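You operate a simulated robot arm through the tools that you are given. There is no shell and no other tool. Be economical: measure what you need, move in short steps, check, and stop when the job is done.

You are at the controls of a simulated robot arm. One attempt, no reset.

## Task
Scrub the mud off both boots with the black brush.
Fine: dip it in the mop bucket for that, and put it back.

It is judged by the outcome, as a careful person would: the job done as asked, and still so three seconds after it is handed in. It fails if anything else is knocked over, pushed out of place, dropped, spilled or broken.

## Robot
A 6-joint arm with a two-finger parallel gripper, fixed in place. Base frame: the origin is at the foot of the arm, x ahead of it, y to its left, z up; the work surface is at about z = 873. Readings come in mm, degrees, newtons and seconds.
With the tool pointing down near the work surface it reaches from about 380 to 840 mm from the base axis. Its first joint turns from -115.0 to 115.0 degrees. Payload 4.2 kg.
The TCP is the grasp point between the finger pads, 23 mm short of the fingertips. In the tool frame z runs along the fingers and y along their closing line. Largest opening 94 mm; finger width 38, thickness 10; the body of the gripper, 54 by 96 mm, starts 39 mm behind the TCP.
Orientation is that of the tool frame in the base frame, as a unit quaternion [x, y, z, w]. With the fingers straight down and closing along the base's y, the tool's x points along the base's -x, its y along +y and its z along -z.

## Interface
- The arm moves only by the tool jog_arm. Its argument "moves" is a list of rows, each a list of 3 entries, a list of its own where there are three numbers: the shift along the base's x, y, z in units of 40 mm (1.0 is 40 mm), then the turn, a rotation vector about the base's x, y, z in units of 5 degrees (1.0 is 5 degrees), then the closure in counts, from 0 (fully open) to 255 (shut). In form: [[[tx, ty, tz], [wx, wy, wz], fingers], ...]. A call has 1 to 8 rows; each row shifts and turns the commanded pose from where the row before left it. A call with a number of a shift or a turn outside -1 to 1 is refused whole. A row lasts 0.2 s, in which the tool goes at most 50 mm and 8.6 degrees; a call with a longer step from one row to the next is refused whole, and so is a gripper value outside its range. A pose out of reach is approached as far as the arm can. The call stops where the force on the tool passes 40 N (or 10 N more than at its start, if that is more) or the arm is blocked; 0.2 s more then pass. The fingers move at their own pace (about 108 mm/s each) and stop on an object; they squeeze with about 33 N. The grip force told is the motor's: it shows also when the fingers shut on nothing. Time passes only in rows, and 0.2 s behind the last, so rows that do not move let the fingers close. It gives the time, the measured TCP pose, the force on the tool (base axes), the opening and the grip force at its end, in the units of the frame above (readings bear some noise), and new pictures: "views" is both (left out), scene, wrist or none.
- Cameras (640 x 400 px; columns grow to the right, rows downward): "scene" is fixed at [50.6, 648.3, 1595.1]; the picture's right is [-0.74, -0.68, 0.00], its down [-0.38, 0.41, -0.83] and it looks along [0.56, -0.61, -0.56] (base axes); focal length 319 px, centre (320, 200). "wrist" rides on the gripper at [-39, 0, -44] in the tool frame; the picture's right is [0.00, -1.00, 0.00], its down [0.97, 0.00, -0.24] and it looks along [0.24, 0.00, 0.97] (tool axes); focal length 218 px, centre (320, 200). There is no depth. A picture from a camera that has moved, and an enlarged one, comes with that camera's place and axes in the base frame and with its lens.
- lift_body(by): slides the trunk up (or, below 0, down) by that many mm; the arm rides with it, the base frame stays. It gives what a move gives, with no picture.
- inspect(camera, box): a new picture of the part [left, top, right, bottom] of that camera's present view, enlarged. No time passes.
- finish_job(): hands the job in; it is judged then, once.

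Work in short steps. Places have to be worked out from the pictures, the camera data and where the tool is seen: move nearer, look again, correct. Check each grasp and each placing, and mend what went wrong. You have 120 turns and 150 pictures in all, those below and enlarged ones among them. Open the gripper and draw the arm clear of the work before you hand the job in, unless the task says otherwise; then end with one line.

The tools are called as name(argument=value, ...) on one line, values as JSON. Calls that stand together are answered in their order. jog_arm: Moves the arm, as the interface text tells. Its arguments: {"type":"object","properties":{"moves":{"type":"array","items":{"type":"array"}},"views":{"type":"string","enum":["both","scene","wrist","none"]}},"required":["moves"]} The other tools are called the same way: lift_body (by) slides the trunk up or down; inspect (camera, box) takes an enlarged picture of a part of a camera's view; finish_job () hands the job in.

At the start:

```text
t: 0.0
tool_pos: [529.5, -287.4, 1339.5]
tool_rot: [0.0, 1.0, 0.0, 0.0]
contact_force: [0.4, -0.5, 0.8]
opening: 93.8
gripper_force: 0.1
trunk travel left (down, up): [-900.0, 90.0]
```

scene: 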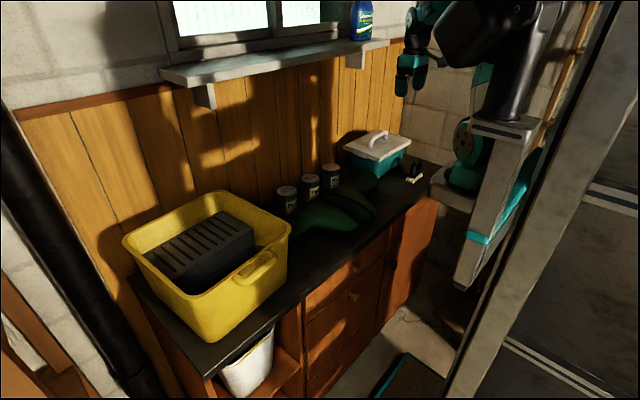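
wrist: 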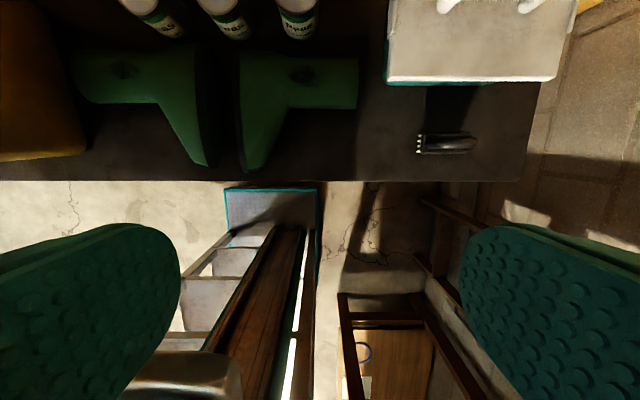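

I see two green boots, a small black brush by the teal-lidded box, and the yellow mop bucket. I'll enlarge the views to locate things.

inspect(camera="scene", box=[260, 120, 450, 240])

inspect(camera="scene", box=[110, 170, 310, 300])

inspect(camera="wrist", box=[60, 0, 380, 200])

inspect(camera="wrist", box=[370, 80, 530, 180])

```text
3.33 times, centred on (355, 180) of scene
camera zoom: at [50.6, 648.3, 1595.1], right [-0.74, -0.68, 0.0], down [-0.38, 0.41, -0.83], along [0.56, -0.61, -0.56], focal length 1063 px, centre (203, 267)
```

zoom: 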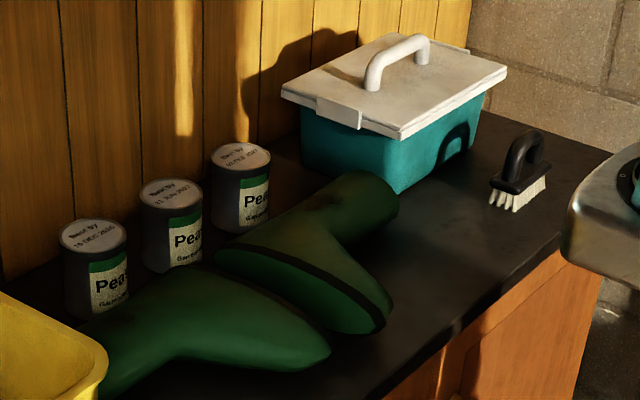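

```text
3.08 times, centred on (210, 235) of scene
camera zoom: at [50.6, 648.3, 1595.1], right [-0.74, -0.68, 0.0], down [-0.38, 0.41, -0.83], along [0.56, -0.61, -0.56], focal length 981 px, centre (658, 92)
```

zoom: 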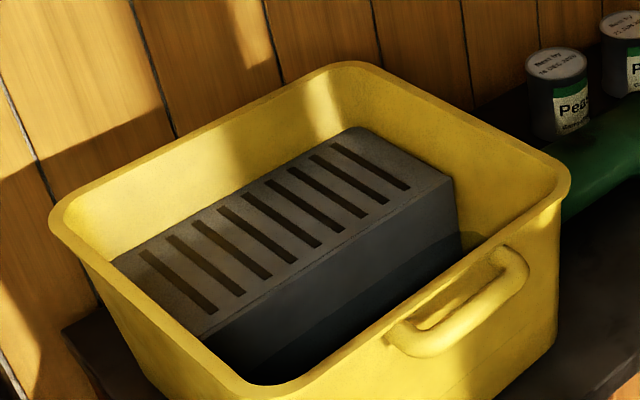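

```text
2.00 times, centred on (220, 100) of wrist
camera zoom: at [568.6, -288.2, 1382.4], right [0.0, -1.0, 0.0], down [-0.97, 0.0, 0.24], along [-0.24, 0.0, -0.97], focal length 436 px, centre (520, 400)
```

zoom: 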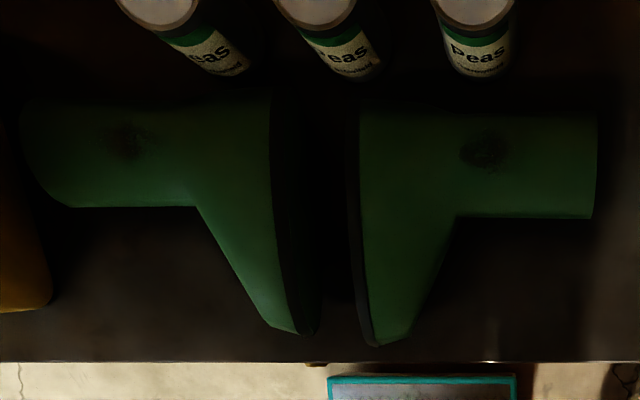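

```text
4.00 times, centred on (450, 130) of wrist
camera zoom: at [568.6, -288.2, 1382.4], right [0.0, -1.0, 0.0], down [-0.97, 0.0, 0.24], along [-0.24, 0.0, -0.97], focal length 873 px, centre (-200, 480)
```

zoom: 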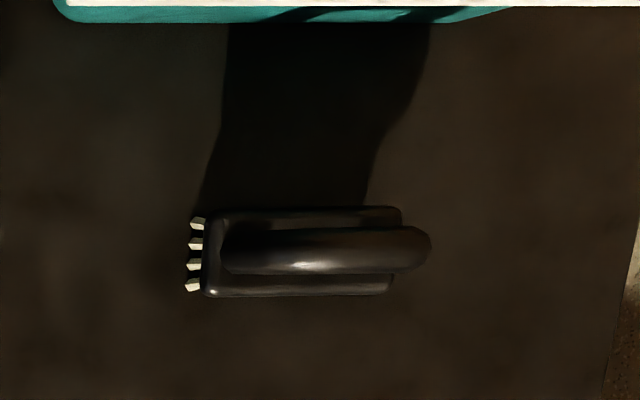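

The brush is near (576, -544) with its handle running along y. The mud patches are near (690, 46) and (685, -257). I turn the tool 90° so it closes along x and move above the brush.

jog_arm(moves=[[[0.06, -0.36, -0.3], [0, 0, 1], 0], [[0.06, -0.36, -0.3], [0, 0, 1], 0], [[0.06, -0.36, -0.3], [0, 0, 1], 0], [[0.06, -0.36, -0.3], [0, 0, 1], 0], [[0.06, -0.36, -0.3], [0, 0, 1], 0], [[0.06, -0.36, -0.3], [0, 0, 1], 0], [[0.06, -0.36, -0.3], [0, 0, 1], 0], [[0.06, -0.36, -0.3], [0, 0, 1], 0]], views="none")

jog_arm(moves=[[[0.06, -0.36, -0.3], [0, 0, 1], 0], [[0.06, -0.36, -0.3], [0, 0, 1], 0], [[0.06, -0.36, -0.3], [0, 0, 1], 0], [[0.06, -0.36, -0.3], [0, 0, 1], 0], [[0.06, -0.36, -0.3], [0, 0, 1], 0], [[0.06, -0.36, -0.3], [0, 0, 1], 0], [[0.06, -0.36, -0.3], [0, 0, 1], 0], [[0.06, -0.36, -0.3], [0, 0, 1], 0]], views="none")

jog_arm(moves=[[[0.06, -0.36, -0.3], [0, 0, 1], 0], [[0.06, -0.36, -0.3], [0, 0, 1], 0]])

```text
t: 1.8
tool_pos: [550.2, -402.6, 1244.0]
tool_rot: [-0.342, 0.94, 0.0, 0.0]
contact_force: [0.3, -0.7, 0.7]
opening: 93.9
gripper_force: 0.1
trunk travel left (down, up): [-900.0, 90.0]
```

```text
t: 3.6
tool_pos: [568.4, -517.7, 1148.1]
tool_rot: [-0.643, 0.766, 0.0, 0.0]
contact_force: [-0.4, -0.1, 0.1]
opening: 93.9
gripper_force: 0.1
trunk travel left (down, up): [-900.0, 90.0]
```

```text
t: 4.2
tool_pos: [573.4, -548.3, 1123.3]
tool_rot: [0.708, -0.706, 0.0, 0.001]
contact_force: [0.2, 0.5, -0.3]
opening: 94.1
gripper_force: 0.1
trunk travel left (down, up): [-900.0, 90.0]
camera wrist: at [572.7, -509.8, 1165.9], right [1.0, 0.0, 0.0], down [0.0, -0.97, 0.24], along [0.0, -0.24, -0.97], focal length 218 px, centre (320, 200)
```

scene: 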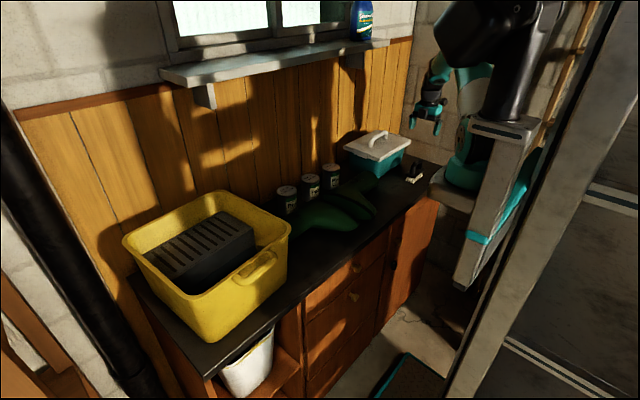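
wrist: 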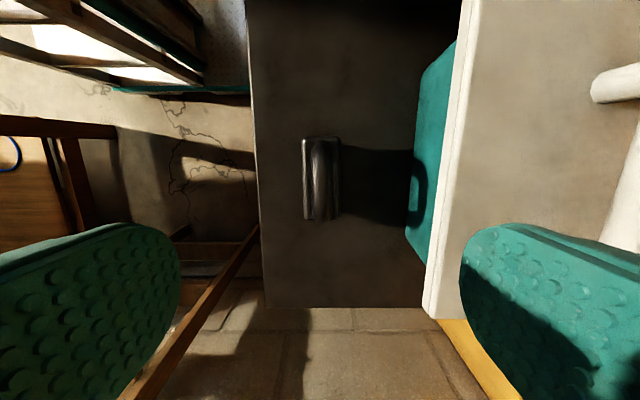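

Brush centre reads about (574, -545), handle top near z 960. I lower partway and look again.

jog_arm(moves=[[[0, 0, -0.7], [0, 0, 0], 0], [[0, 0, -0.7], [0, 0, 0], 0], [[0, 0.05, -0.7], [0, 0, 0], 0]], views="wrist")

inspect(camera="scene", box=[380, 90, 460, 200])

```text
t: 5.0
tool_pos: [573.8, -545.2, 1039.0]
tool_rot: [0.708, -0.707, 0.0, 0.0]
contact_force: [0.2, -0.9, 0.3]
opening: 93.9
gripper_force: 0.1
trunk travel left (down, up): [-900.0, 90.0]
camera wrist: at [573.5, -506.3, 1082.4], right [1.0, 0.0, 0.0], down [0.0, -0.97, 0.24], along [0.0, -0.24, -0.97], focal length 218 px, centre (320, 200)
```

wrist: 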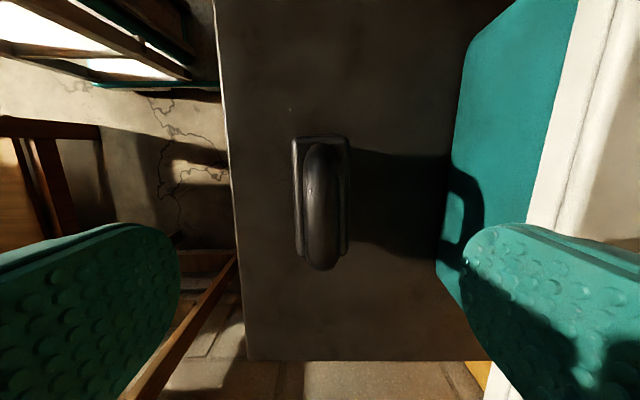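

```text
3.64 times, centred on (420, 145) of scene
camera zoom: at [50.6, 648.3, 1595.1], right [-0.74, -0.68, 0.0], down [-0.38, 0.41, -0.83], along [0.56, -0.61, -0.56], focal length 1159 px, centre (-44, 400)
```

zoom: 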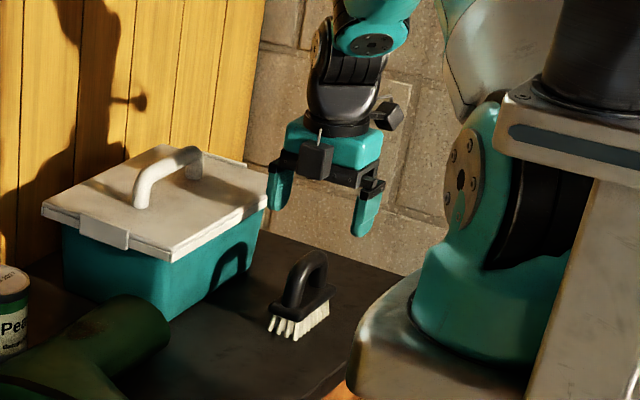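

Handle: x≈574, y≈-543, top z≈962. I'll descend to z≈948 and close.

jog_arm(moves=[[[0.01, 0.03, -0.6], [0, 0, 0], 0], [[0, 0, -0.6], [0, 0, 0], 0], [[0, 0, -0.6], [0, 0, 0], 0], [[0, 0, -0.5], [0, 0, 0], 0]], views="both")

inspect(camera="scene", box=[390, 130, 450, 200])

```text
t: 6.0
tool_pos: [574.1, -543.5, 946.8]
tool_rot: [0.707, -0.707, 0.001, 0.0]
contact_force: [-0.2, -0.2, -0.4]
opening: 94.0
gripper_force: 0.0
trunk travel left (down, up): [-900.0, 90.0]
camera wrist: at [573.1, -505.5, 990.9], right [1.0, 0.0, 0.0], down [0.0, -0.97, 0.24], along [0.0, -0.24, -0.97], focal length 218 px, centre (320, 200)
```

scene: 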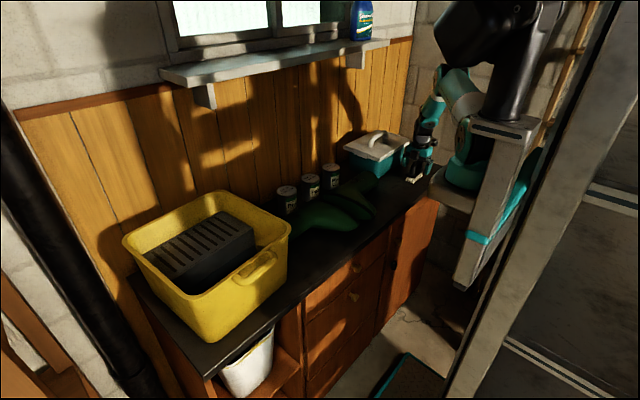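
wrist: 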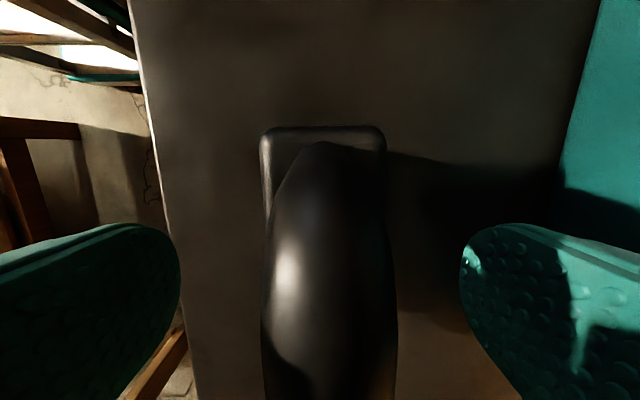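

```text
5.71 times, centred on (420, 165) of scene
camera zoom: at [50.6, 648.3, 1595.1], right [-0.74, -0.68, 0.0], down [-0.38, 0.41, -0.83], along [0.56, -0.61, -0.56], focal length 1822 px, centre (-251, 400)
```

zoom: 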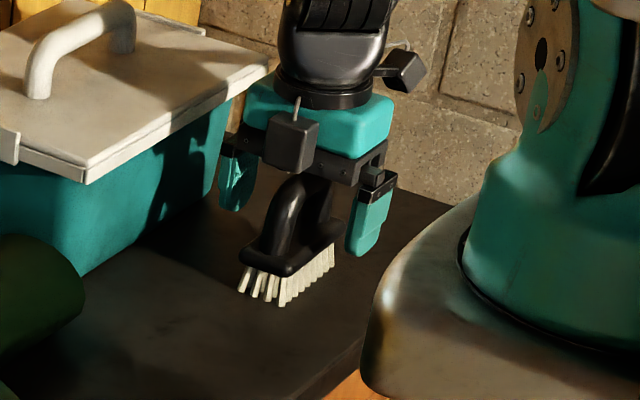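

The handle stands centred between the fingers; I close on it.

jog_arm(moves=[[[0.04, 0, 0], [0, 0, 0], 255], [[0, 0, 0], [0, 0, 0], 255], [[0, 0, 0], [0, 0, 0], 255]], views="none")

jog_arm(moves=[[[0, 0, 0.5], [0, 0, 0], 255], [[0, 0, 1], [0, 0, 0], 255], [[0, 0, 1], [0, 0, 0], 255], [[0, 0, 1], [0, 0, 0], 255], [[0, 0, 1], [0, 0, 0], 255], [[0, 0, 1], [0, 0, 0], 255], [[0, 0, 1], [0, 0, 0], 255], [[0, 0, 0.5], [0, 0, 0], 255]])

inspect(camera="scene", box=[380, 60, 460, 130])

```text
t: 6.8
tool_pos: [574.8, -544.4, 948.7]
tool_rot: [-0.707, 0.707, 0.0, 0.0]
contact_force: [0.5, 0.1, 0.7]
opening: 21.0
gripper_force: 33.1
trunk travel left (down, up): [-900.0, 90.0]
```

```text
t: 8.6
tool_pos: [575.3, -543.9, 1229.0]
tool_rot: [-0.707, 0.708, -0.001, 0.0]
contact_force: [-0.3, -0.1, -2.0]
opening: 21.1
gripper_force: 32.6
trunk travel left (down, up): [-900.0, 90.0]
camera wrist: at [575.1, -505.7, 1271.5], right [1.0, 0.0, 0.0], down [0.0, -0.97, 0.24], along [0.0, -0.24, -0.97], focal length 218 px, centre (320, 200)
```

scene: 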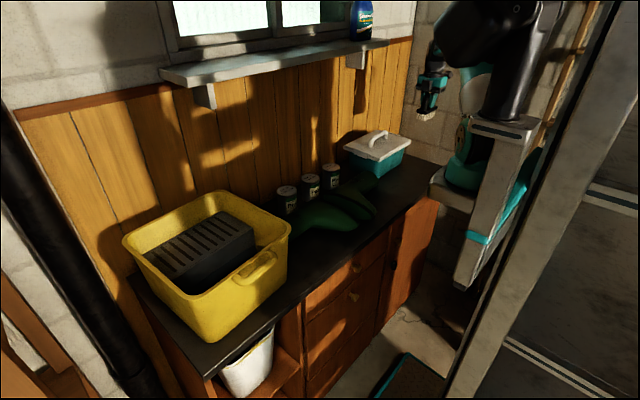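
wrist: 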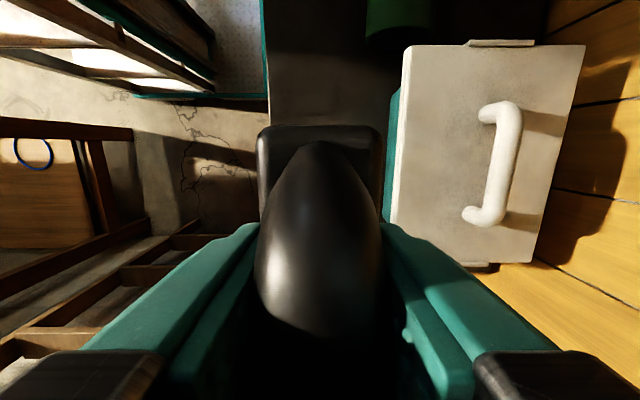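

```text
5.71 times, centred on (420, 95) of scene
camera zoom: at [50.6, 648.3, 1595.1], right [-0.74, -0.68, 0.0], down [-0.38, 0.41, -0.83], along [0.56, -0.61, -0.56], focal length 1822 px, centre (-251, 800)
```

zoom: 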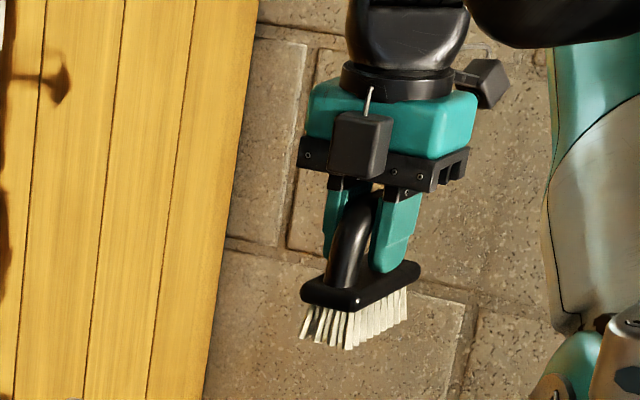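

Brush is held firmly; bristle tips are 75.5 mm below TCP. From the pictures the bucket's rim is about x 540–835, y 230–520, z≈1060, with the black wringer filling x>650, so the front gap at x≈608 is where I can dip. I travel there high up.

jog_arm(moves=[[[0.1, 1, 0.1], [0, 0, 0], 255], [[0.1, 1, 0.1], [0, 0, 0], 255], [[0.1, 1, 0.1], [0, 0, 0], 255], [[0.1, 1, 0.1], [0, 0, 0], 255], [[0.1, 1, 0.1], [0, 0, 0], 255], [[0.1, 1, 0.1], [0, 0, 0], 255], [[0.1, 1, 0.1], [0, 0, 0], 255], [[0, 1, 0.1], [0, 0, 0], 255]], views="wrist")

jog_arm(moves=[[[0, 1, 0], [0, 0, 0], 255], [[0, 1, 0], [0, 0, 0], 255], [[0, 1, 0], [0, 0, 0], 255], [[0, 1, 0], [0, 0, 0], 255], [[0, 1, 0], [0, 0, 0], 255], [[0, 1, 0], [0, 0, 0], 255], [[0, 1, 0], [0, 0, 0], 255], [[0, 1, 0], [0, 0, 0], 255]], views="both")

```text
t: 10.4
tool_pos: [602.9, -222.9, 1258.9]
tool_rot: [0.708, -0.707, 0.0, -0.001]
contact_force: [0.7, -0.3, -1.1]
opening: 21.2
gripper_force: 33.2
trunk travel left (down, up): [-900.0, 90.0]
camera wrist: at [602.1, -185.8, 1302.2], right [1.0, 0.0, 0.0], down [0.0, -0.97, 0.24], along [0.0, -0.24, -0.97], focal length 218 px, centre (320, 200)
```

wrist: 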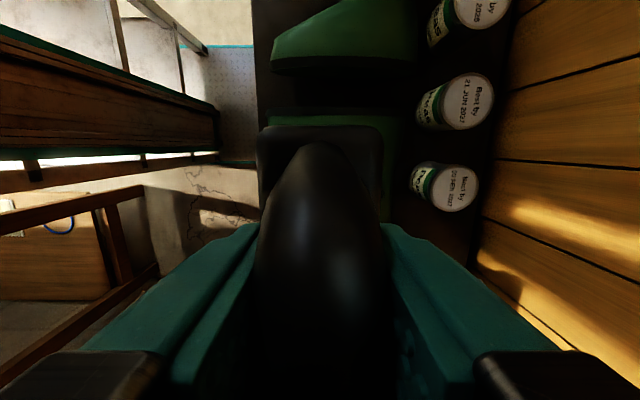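

```text
t: 12.2
tool_pos: [602.9, 96.4, 1258.9]
tool_rot: [0.707, -0.707, 0.0, 0.0]
contact_force: [-0.8, -1.1, -1.4]
opening: 21.2
gripper_force: 33.1
trunk travel left (down, up): [-900.0, 90.0]
camera wrist: at [602.3, 135.0, 1302.9], right [1.0, 0.0, 0.0], down [0.0, -0.97, 0.24], along [0.0, -0.24, -0.97], focal length 218 px, centre (320, 200)
```

scene: 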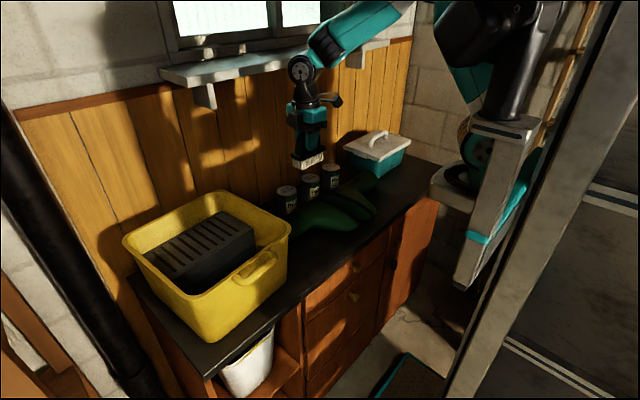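
wrist: 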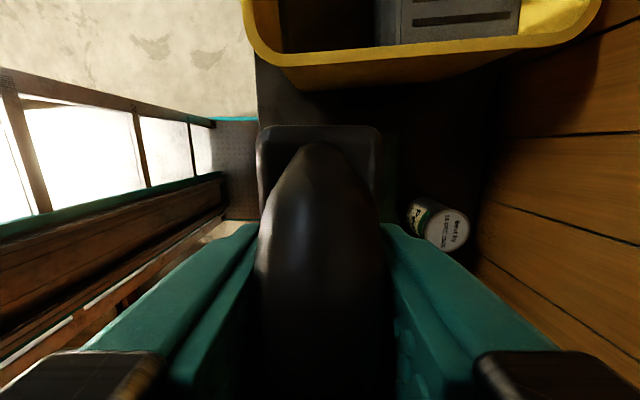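

Clear so far; the bucket is coming into view ahead. I continue 200 mm and look down into it.

jog_arm(moves=[[[0, 1, 0.2], [0, 0, 0], 255], [[0, 1, 0.2], [0, 0, 0], 255], [[0, 1, 0], [0, 0, 0], 255], [[0, 1, 0], [0, 0, 0], 255], [[0, 1, 0], [0, 0, 0], 255], [[0, 1, 0], [0, 0, 0], 255]], views="both")

inspect(camera="wrist", box=[160, 0, 640, 300])

inspect(camera="scene", box=[110, 100, 310, 300])

```text
t: 13.6
tool_pos: [603.2, 335.3, 1272.9]
tool_rot: [0.707, -0.707, 0.001, 0.0]
contact_force: [-0.5, -1.0, -0.6]
opening: 20.9
gripper_force: 32.9
trunk travel left (down, up): [-900.0, 90.0]
camera wrist: at [601.9, 374.5, 1316.3], right [1.0, 0.0, 0.0], down [0.0, -0.97, 0.24], along [0.0, -0.24, -0.97], focal length 218 px, centre (320, 200)
```

scene: 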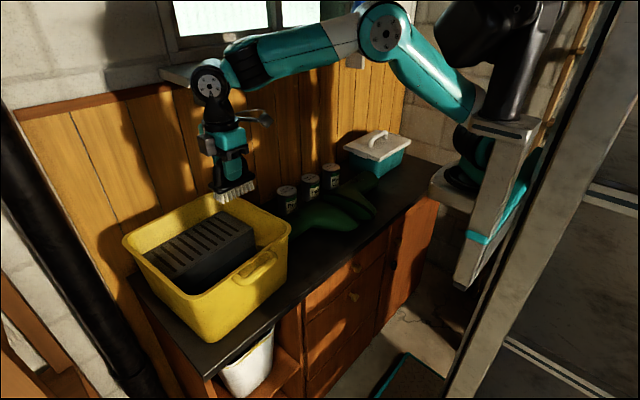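
wrist: 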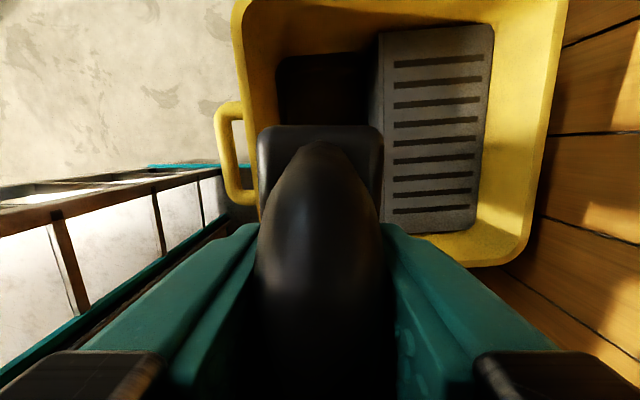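

```text
1.33 times, centred on (400, 150) of wrist
camera zoom: at [601.9, 374.5, 1316.3], right [1.0, 0.0, 0.0], down [0.0, -0.97, 0.24], along [0.0, -0.24, -0.97], focal length 291 px, centre (213, 267)
```

zoom: 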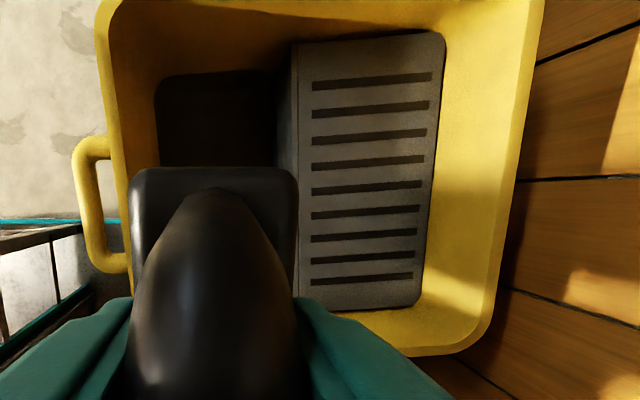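

```text
2.00 times, centred on (210, 200) of scene
camera zoom: at [50.6, 648.3, 1595.1], right [-0.74, -0.68, 0.0], down [-0.38, 0.41, -0.83], along [0.56, -0.61, -0.56], focal length 638 px, centre (540, 200)
```

zoom: 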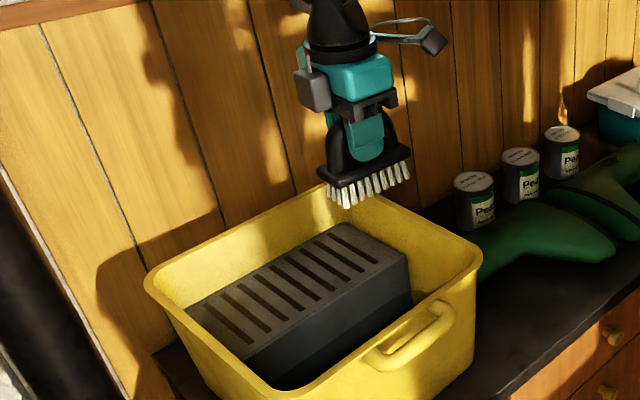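

The open-water strip spans x≈540–672, y≈250–500, so I'd dip at (606, 372). I lower in stages to just above the estimated water line (z≈962), TCP ~1060.

jog_arm(moves=[[[0.07, 0.9, 0], [0, 0, 0], 255], [[0, 0, -0.75], [0, 0, 0], 255], [[0, 0, -0.75], [0, 0, 0], 255], [[0, 0, -0.75], [0, 0, 0], 255], [[0, 0, -0.75], [0, 0, 0], 255], [[0, 0, -0.75], [0, 0, 0], 255], [[0, 0, -0.75], [0, 0, 0], 255], [[0, 0, -0.75], [0, 0, 0], 255]], views="both")

inspect(camera="scene", box=[110, 170, 310, 330])

```text
t: 15.4
tool_pos: [608.3, 371.0, 1063.7]
tool_rot: [0.707, -0.707, 0.001, 0.0]
contact_force: [-0.3, -0.5, -0.5]
opening: 21.2
gripper_force: 33.4
trunk travel left (down, up): [-900.0, 90.0]
camera wrist: at [606.6, 410.4, 1107.4], right [1.0, 0.0, 0.0], down [0.0, -0.97, 0.24], along [0.0, -0.24, -0.97], focal length 218 px, centre (320, 200)
```

scene: 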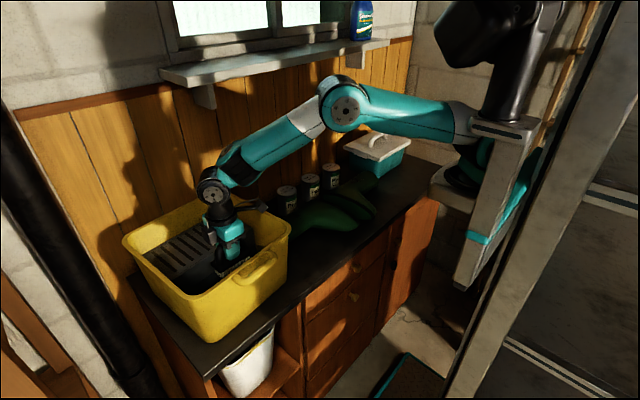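
wrist: 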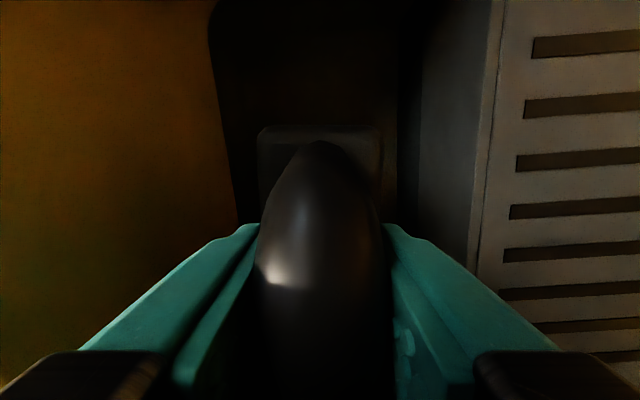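

```text
2.50 times, centred on (210, 250) of scene
camera zoom: at [50.6, 648.3, 1595.1], right [-0.74, -0.68, 0.0], down [-0.38, 0.41, -0.83], along [0.56, -0.61, -0.56], focal length 797 px, centre (595, 75)
```

zoom: 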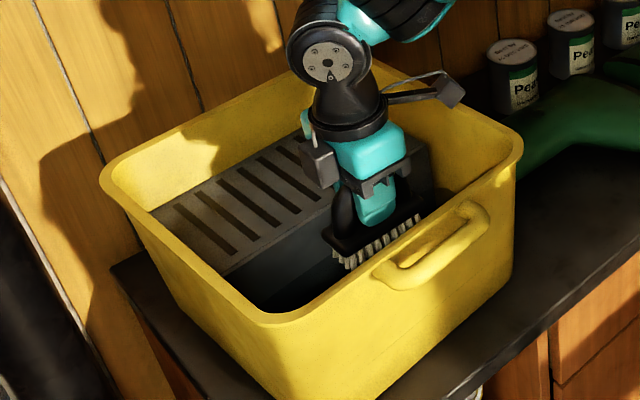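

Two-view comparison puts the dark surface nearer z≈905. I keep lowering in small steps, watching force and picture.

jog_arm(moves=[[[0, 0, -0.5], [0, 0, 0], 255], [[0, 0, -0.5], [0, 0, 0], 255], [[0, 0, -0.5], [0, 0, 0], 255]], views="both")

inspect(camera="scene", box=[170, 190, 310, 300])

```text
t: 16.2
tool_pos: [608.1, 372.3, 1005.4]
tool_rot: [-0.707, 0.707, 0.001, 0.0]
contact_force: [-0.1, -0.1, -1.4]
opening: 21.0
gripper_force: 33.0
trunk travel left (down, up): [-900.0, 90.0]
camera wrist: at [606.4, 410.2, 1048.3], right [1.0, 0.0, 0.0], down [0.0, -0.97, 0.24], along [0.0, -0.24, -0.97], focal length 218 px, centre (320, 200)
```

scene: 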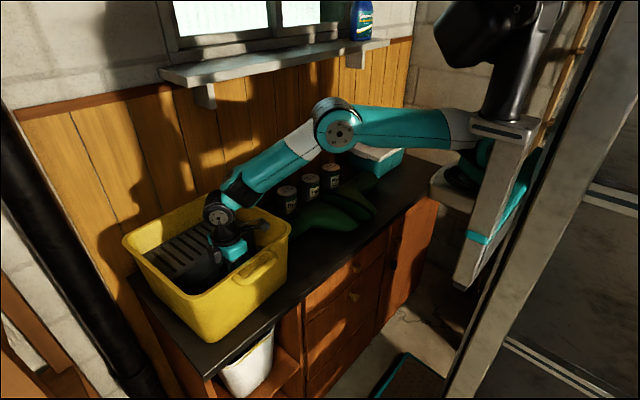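
wrist: 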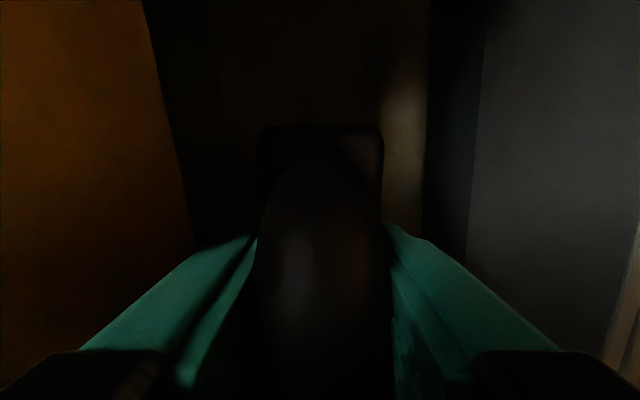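

```text
3.64 times, centred on (240, 245) of scene
camera zoom: at [50.6, 648.3, 1595.1], right [-0.74, -0.68, 0.0], down [-0.38, 0.41, -0.83], along [0.56, -0.61, -0.56], focal length 1159 px, centre (611, 36)
```

zoom: 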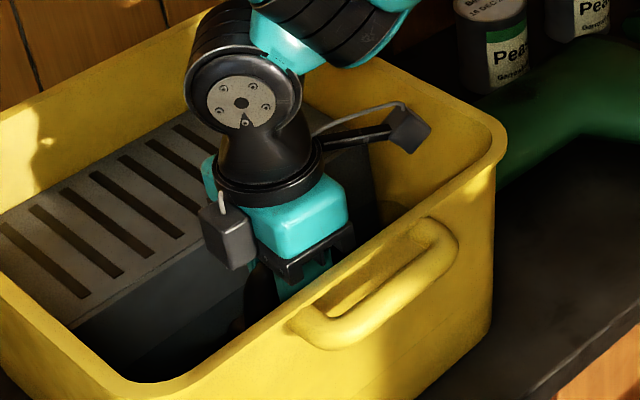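

I inspect the wrist view for the water surface before going on, since it's dim in there.

inspect(camera="wrist", box=[140, 0, 500, 225])

jog_arm(moves=[[[0, 0.5, -0.25], [0, 0, 0], 255], [[0, 0, -0.25], [0, 0, 0], 255]], views="wrist")

inspect(camera="scene", box=[190, 210, 290, 280])

```text
1.78 times, centred on (320, 112) of wrist
camera zoom: at [606.4, 410.2, 1048.3], right [1.0, 0.0, 0.0], down [0.0, -0.97, 0.24], along [0.0, -0.24, -0.97], focal length 388 px, centre (320, 356)
```

zoom: 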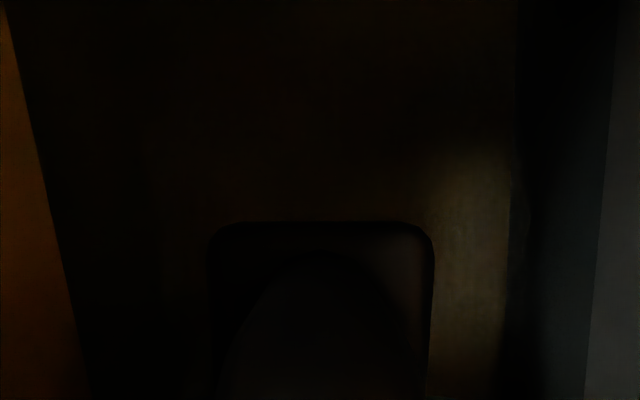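

```text
t: 16.8
tool_pos: [606.1, 391.3, 985.8]
tool_rot: [0.707, -0.707, 0.0, 0.0]
contact_force: [0.0, 0.6, -1.5]
opening: 20.7
gripper_force: 33.5
trunk travel left (down, up): [-900.0, 90.0]
camera wrist: at [605.6, 430.6, 1028.0], right [1.0, 0.0, 0.0], down [0.0, -0.97, 0.24], along [0.0, -0.24, -0.97], focal length 218 px, centre (320, 200)
```

wrist: 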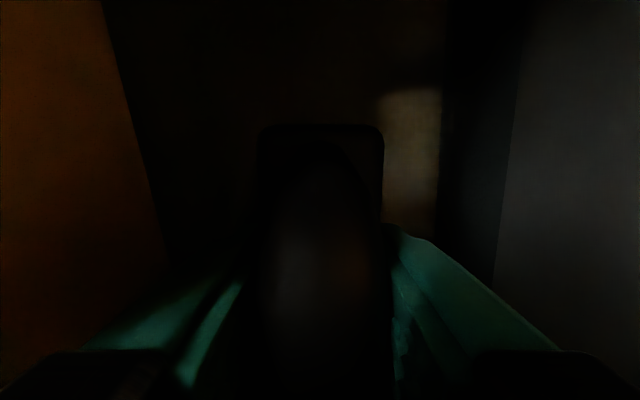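

```text
5.71 times, centred on (240, 245) of scene
camera zoom: at [50.6, 648.3, 1595.1], right [-0.74, -0.68, 0.0], down [-0.38, 0.41, -0.83], along [0.56, -0.61, -0.56], focal length 1822 px, centre (777, -57)
```

zoom: 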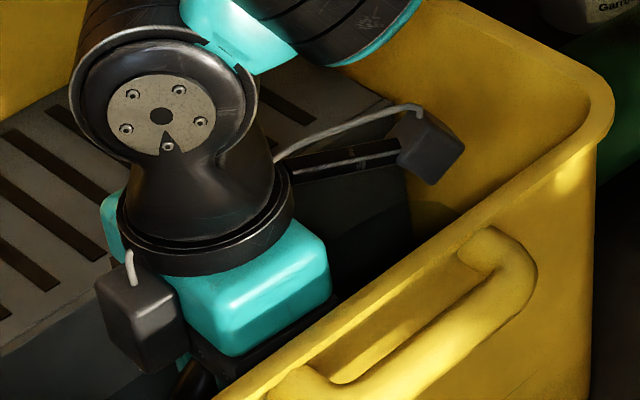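

Waterline on the wringer works out at z≈943 (at most the dark base at ≈904); bristle tips are at 910. I go 12 mm deeper to be sure, linger, then rise.

jog_arm(moves=[[[0, 0, -0.15], [0, 0, 0], 255], [[0, 0, -0.15], [0, 0, 0], 255], [[0, 0, 0], [0, 0, 0], 255], [[0, 0.1, 0], [0, 0, 0], 255], [[0, -0.1, 0], [0, 0, 0], 255], [[0, 0, 0], [0, 0, 0], 255]], views="none")

jog_arm(moves=[[[0, 0, 0.5], [0, 0, 0], 255], [[0, 0, 0.5], [0, 0, 0], 255], [[0, 0, 0.5], [0, 0, 0], 255], [[0, 0, 0.5], [0, 0, 0], 255], [[0, 0, 0], [0, 0, 0], 255], [[0, 0, 0], [0, 0, 0], 255], [[0, 0, 0], [0, 0, 0], 255], [[0, 0, 0], [0, 0, 0], 255]], views="none")

jog_arm(moves=[[[0, 0, 0.7], [0, 0, 0], 255], [[0, 0, 0.7], [0, 0, 0], 255], [[0, 0, 0.7], [0, 0, 0], 255], [[0, 0, 0.7], [0, 0, 0], 255], [[0, 0, 0.7], [0, 0, 0], 255]], views="scene")

inspect(camera="scene", box=[180, 150, 300, 260])

```text
t: 18.2
tool_pos: [606.4, 392.7, 972.9]
tool_rot: [-0.707, 0.707, 0.001, -0.001]
contact_force: [-0.5, -0.3, -1.3]
opening: 21.1
gripper_force: 32.7
trunk travel left (down, up): [-900.0, 90.0]
```

```text
t: 20.0
tool_pos: [606.8, 392.1, 1053.4]
tool_rot: [0.708, -0.707, 0.0, 0.0]
contact_force: [-0.6, -0.9, -1.5]
opening: 20.7
gripper_force: 32.9
trunk travel left (down, up): [-900.0, 90.0]
```

```text
t: 21.2
tool_pos: [604.0, 392.7, 1195.6]
tool_rot: [0.708, -0.707, 0.0, -0.001]
contact_force: [-0.2, 0.4, -1.5]
opening: 20.9
gripper_force: 33.1
trunk travel left (down, up): [-900.0, 90.0]
```

scene: 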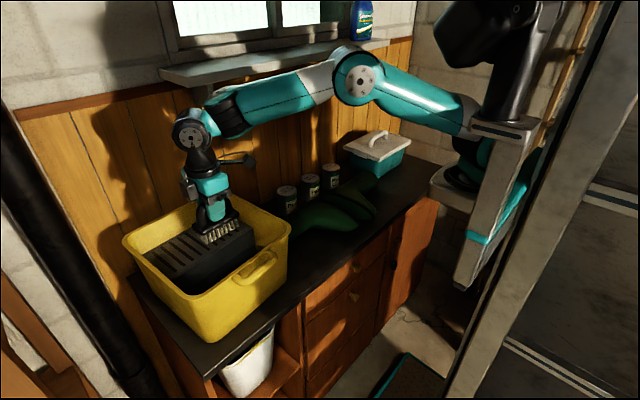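

```text
3.64 times, centred on (240, 205) of scene
camera zoom: at [50.6, 648.3, 1595.1], right [-0.74, -0.68, 0.0], down [-0.38, 0.41, -0.83], along [0.56, -0.61, -0.56], focal length 1159 px, centre (611, 182)
```

zoom: 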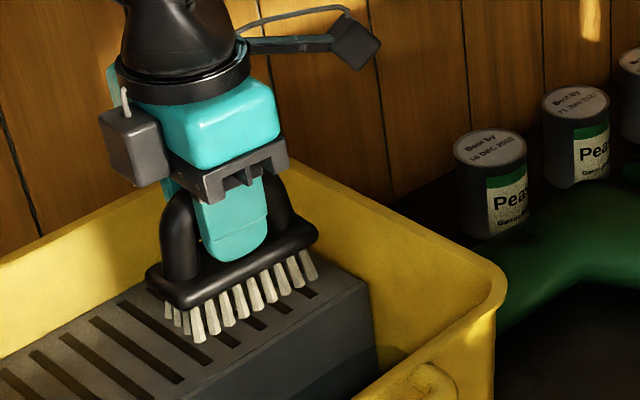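

Bristles came up looking damp with no drips visible. I move toward the left boot to measure its mud patch with the wrist camera.

jog_arm(moves=[[[0, -0.5, 0.5], [0, 0, 0], 255], [[0, -1, 0], [0, 0, 0], 255], [[0, -1, 0], [0, 0, 0], 255], [[0, -1, 0], [0, 0, 0], 255], [[0, -1, 0], [0, 0, 0], 255], [[0, -1, 0], [0, 0, 0], 255]], views="both")

inspect(camera="scene", box=[270, 160, 390, 240])

inspect(camera="wrist", box=[240, 0, 560, 200])

```text
t: 22.6
tool_pos: [606.2, 174.8, 1213.1]
tool_rot: [0.708, -0.706, 0.0, 0.0]
contact_force: [0.2, 1.2, -2.4]
opening: 21.1
gripper_force: 32.9
trunk travel left (down, up): [-900.0, 90.0]
camera wrist: at [606.2, 212.0, 1255.6], right [1.0, 0.0, 0.0], down [0.0, -0.97, 0.24], along [0.0, -0.24, -0.97], focal length 218 px, centre (320, 200)
```

scene: 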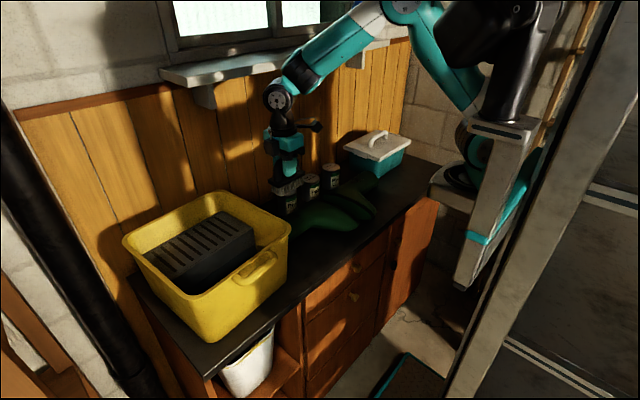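
wrist: 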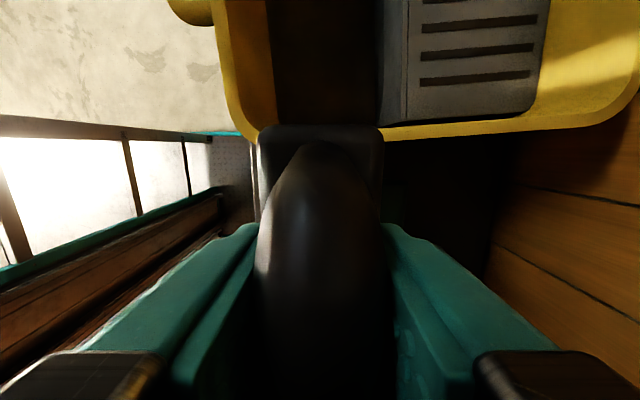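

```text
5.00 times, centred on (330, 200) of scene
camera zoom: at [50.6, 648.3, 1595.1], right [-0.74, -0.68, 0.0], down [-0.38, 0.41, -0.83], along [0.56, -0.61, -0.56], focal length 1594 px, centre (270, 200)
```

zoom: 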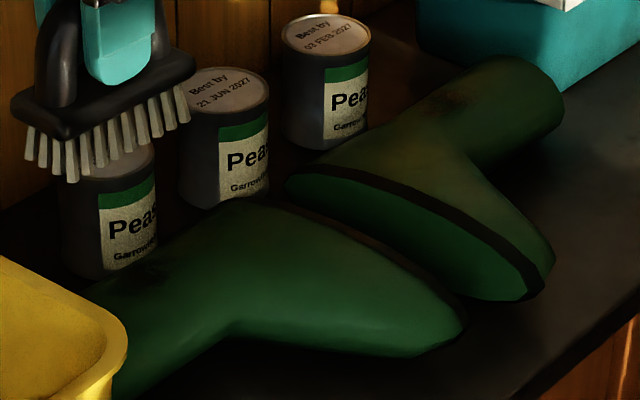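

```text
2.00 times, centred on (400, 100) of wrist
camera zoom: at [606.2, 212.0, 1255.6], right [1.0, 0.0, 0.0], down [0.0, -0.97, 0.24], along [0.0, -0.24, -0.97], focal length 436 px, centre (160, 400)
```

zoom: 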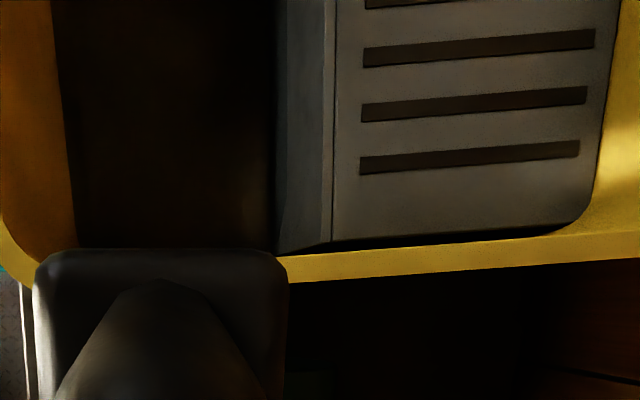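

From triangulation: shafts are ~85 mm across, centred x≈690, tops z≈957; mud at about (690, 53) and (687, -253). I move above the left boot's patch.

jog_arm(moves=[[[0.5, -0.75, 0], [0, 0, 0], 255], [[0.5, -0.75, 0], [0, 0, 0], 255], [[0.5, -0.75, -0.5], [0, 0, 0], 255], [[0.5, -0.7, -0.7], [0, 0, 0], 255], [[0.1, 0, -0.7], [0, 0, 0], 255], [[0, 0, -0.7], [0, 0, 0], 255], [[0, 0, -0.7], [0, 0, 0], 255]], views="both")

inspect(camera="scene", box=[260, 150, 380, 240])

```text
t: 24.2
tool_pos: [689.1, 53.0, 1082.5]
tool_rot: [0.707, -0.707, 0.0, 0.0]
contact_force: [0.3, 0.5, -1.6]
opening: 21.1
gripper_force: 33.4
trunk travel left (down, up): [-900.0, 90.0]
camera wrist: at [688.9, 92.3, 1125.6], right [1.0, 0.0, 0.0], down [0.0, -0.97, 0.24], along [0.0, -0.24, -0.97], focal length 218 px, centre (320, 200)
```

scene: 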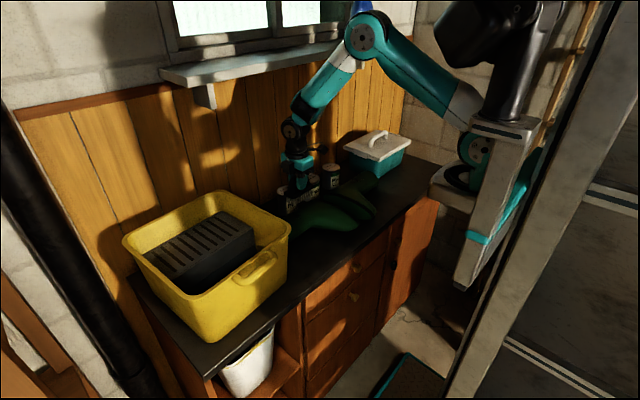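
wrist: 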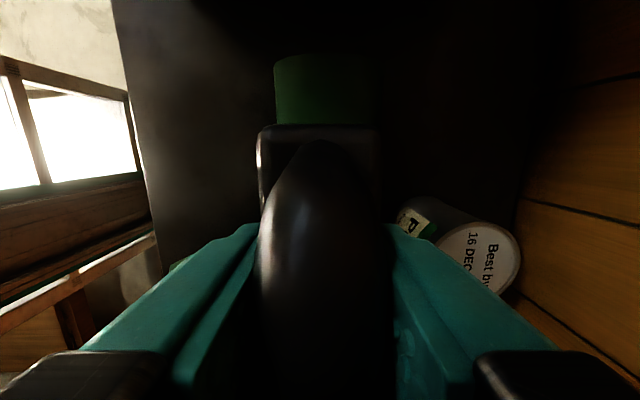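

```text
4.44 times, centred on (320, 195) of scene
camera zoom: at [50.6, 648.3, 1595.1], right [-0.74, -0.68, 0.0], down [-0.38, 0.41, -0.83], along [0.56, -0.61, -0.56], focal length 1417 px, centre (320, 222)
```

zoom: 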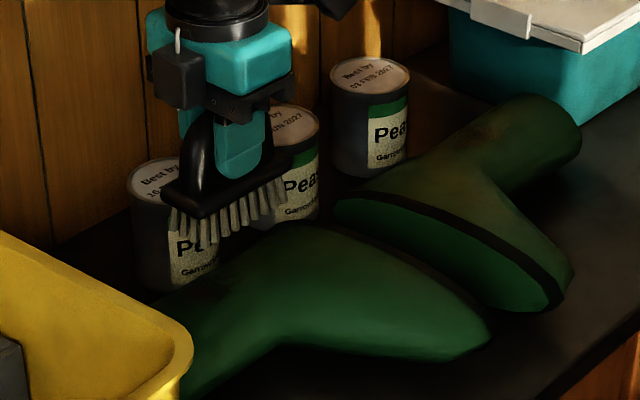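

Shaft axis is confirmed at x≈692. I lower until light contact, in small steps.

jog_arm(moves=[[[0.08, 0, -0.4], [0, 0, 0], 255], [[0, 0, -0.4], [0, 0, 0], 255], [[0, 0, -0.2], [0, 0, 0], 255]], views="none")

inspect(camera="scene", box=[270, 170, 360, 230])

```text
t: 25.0
tool_pos: [692.9, 54.5, 1041.7]
tool_rot: [-0.707, 0.707, 0.0, 0.0]
contact_force: [-0.7, 0.6, -1.7]
opening: 21.1
gripper_force: 33.0
trunk travel left (down, up): [-900.0, 90.0]
```

```text
6.67 times, centred on (315, 200) of scene
camera zoom: at [50.6, 648.3, 1595.1], right [-0.74, -0.68, 0.0], down [-0.38, 0.41, -0.83], along [0.56, -0.61, -0.56], focal length 2126 px, centre (353, 200)
```

zoom: 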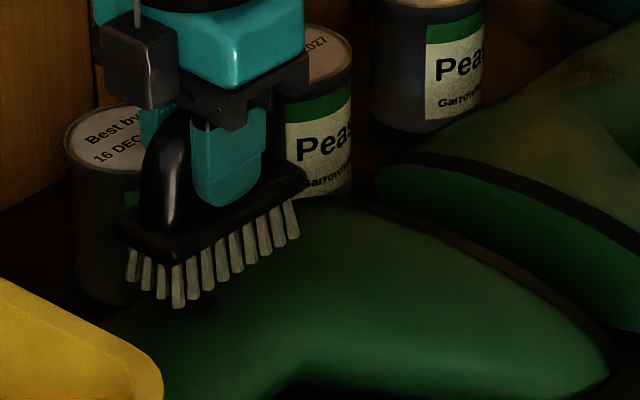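

Nearly touching. Down by 2 mm steps.

jog_arm(moves=[[[0, 0, -0.06], [0, 0, 0], 255], [[0, 0, -0.06], [0, 0, 0], 255], [[0, 0, -0.05], [0, 0, 0], 255]], views="none")

jog_arm(moves=[[[0, 0, -0.05], [0, 0, 0], 255]], views="none")

jog_arm(moves=[[[0, 0, -0.05], [0, 0, 0], 255]], views="scene")

```text
t: 25.8
tool_pos: [693.9, 53.6, 1035.7]
tool_rot: [-0.707, 0.707, 0.0, 0.0]
contact_force: [-0.3, 0.4, -0.9]
opening: 20.9
gripper_force: 33.5
trunk travel left (down, up): [-900.0, 90.0]
```

```text
t: 26.2
tool_pos: [693.0, 55.1, 1032.7]
tool_rot: [-0.707, 0.707, 0.0, -0.001]
contact_force: [-1.0, 0.6, -0.4]
opening: 20.9
gripper_force: 33.0
trunk travel left (down, up): [-900.0, 90.0]
```

```text
t: 26.6
tool_pos: [694.3, 54.8, 1031.3]
tool_rot: [0.707, -0.707, 0.0, 0.001]
contact_force: [1.1, 0.2, -0.6]
opening: 21.0
gripper_force: 32.6
trunk travel left (down, up): [-900.0, 90.0]
```

scene: 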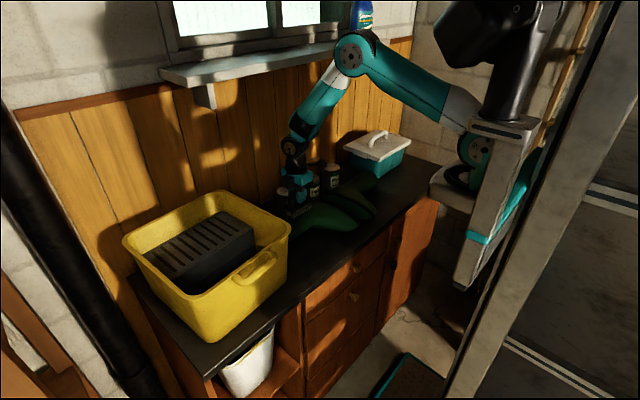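

Force still small; I continue down, 2 mm a call.

jog_arm(moves=[[[0, 0, -0.05], [0, 0, 0], 255], [[0, 0, 0], [0, 0, 0], 255]], views="none")

jog_arm(moves=[[[0, 0, -0.05], [0, 0, 0], 255], [[0, 0, 0], [0, 0, 0], 255]], views="none")

inspect(camera="scene", box=[270, 170, 360, 230])

```text
t: 27.2
tool_pos: [691.8, 54.0, 1028.6]
tool_rot: [0.707, -0.707, -0.001, -0.001]
contact_force: [-0.4, -0.6, -0.4]
opening: 21.0
gripper_force: 32.8
trunk travel left (down, up): [-900.0, 90.0]
```

```text
t: 27.8
tool_pos: [692.8, 55.2, 1026.2]
tool_rot: [0.708, -0.706, 0.0, 0.0]
contact_force: [0.8, 0.2, -1.0]
opening: 21.1
gripper_force: 33.5
trunk travel left (down, up): [-900.0, 90.0]
```

```text
6.67 times, centred on (315, 200) of scene
camera zoom: at [50.6, 648.3, 1595.1], right [-0.74, -0.68, 0.0], down [-0.38, 0.41, -0.83], along [0.56, -0.61, -0.56], focal length 2126 px, centre (353, 200)
```

zoom: 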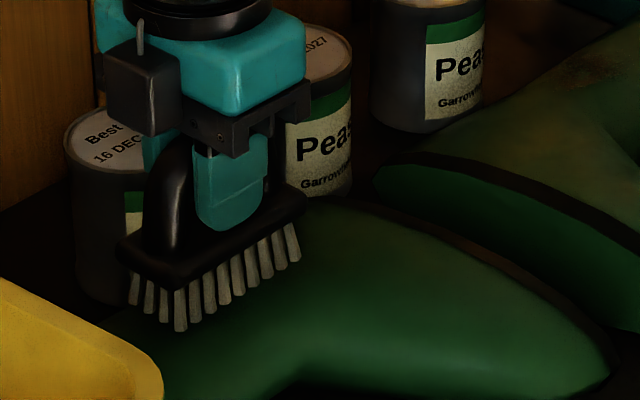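

Still no contact force; continuing down carefully.

jog_arm(moves=[[[0, 0, -0.05], [0, 0, 0], 255], [[0, 0, 0], [0, 0, 0], 255]], views="none")

jog_arm(moves=[[[0, 0, -0.05], [0, 0, 0], 255], [[0, 0, 0], [0, 0, 0], 255]], views="none")

inspect(camera="scene", box=[270, 170, 360, 230])

```text
t: 28.4
tool_pos: [692.7, 54.1, 1024.7]
tool_rot: [-0.707, 0.707, 0.0, 0.0]
contact_force: [-0.6, -0.1, -1.8]
opening: 21.0
gripper_force: 32.8
trunk travel left (down, up): [-900.0, 90.0]
```

```text
t: 29.0
tool_pos: [693.1, 54.2, 1021.5]
tool_rot: [-0.707, 0.707, 0.0, 0.001]
contact_force: [0.5, 0.1, -1.0]
opening: 21.0
gripper_force: 33.0
trunk travel left (down, up): [-900.0, 90.0]
```

```text
6.67 times, centred on (315, 200) of scene
camera zoom: at [50.6, 648.3, 1595.1], right [-0.74, -0.68, 0.0], down [-0.38, 0.41, -0.83], along [0.56, -0.61, -0.56], focal length 2126 px, centre (353, 200)
```

zoom: 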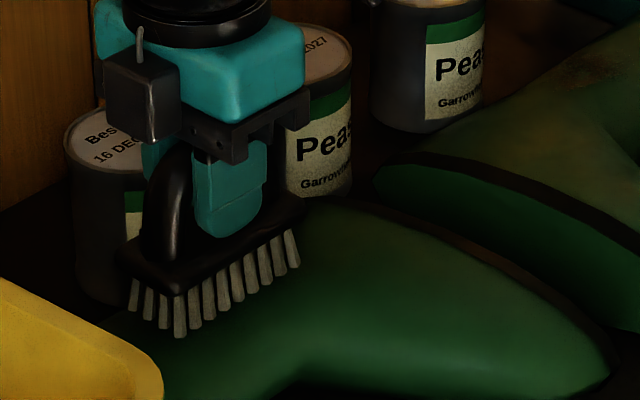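

Bristle tips look close but no force. Continue.

jog_arm(moves=[[[0, 0, -0.05], [0, 0, 0], 255], [[0, 0, 0], [0, 0, 0], 255]], views="none")

jog_arm(moves=[[[0, 0, -0.05], [0, 0, 0], 255], [[0, 0, 0], [0, 0, 0], 255]], views="none")

inspect(camera="scene", box=[270, 180, 330, 220])

```text
t: 29.6
tool_pos: [694.5, 54.3, 1021.2]
tool_rot: [-0.706, 0.708, 0.0, 0.001]
contact_force: [0.0, 0.2, -1.0]
opening: 21.0
gripper_force: 33.0
trunk travel left (down, up): [-900.0, 90.0]
```

```text
t: 30.2
tool_pos: [693.4, 54.7, 1019.4]
tool_rot: [-0.707, 0.707, -0.001, 0.0]
contact_force: [0.0, -0.4, -1.9]
opening: 21.0
gripper_force: 32.7
trunk travel left (down, up): [-900.0, 90.0]
```

```text
10.00 times, centred on (300, 200) of scene
camera zoom: at [50.6, 648.3, 1595.1], right [-0.74, -0.68, 0.0], down [-0.38, 0.41, -0.83], along [0.56, -0.61, -0.56], focal length 3188 px, centre (520, 200)
```

zoom: 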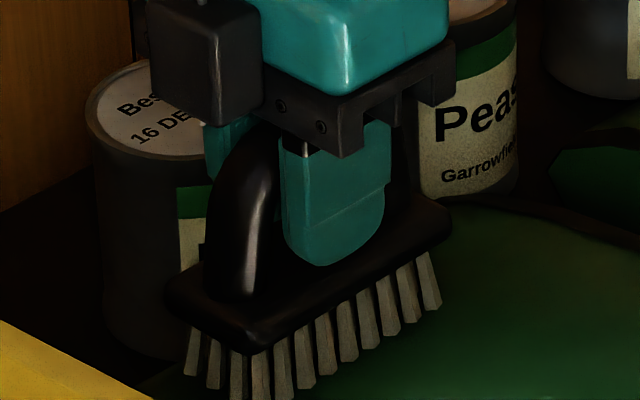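

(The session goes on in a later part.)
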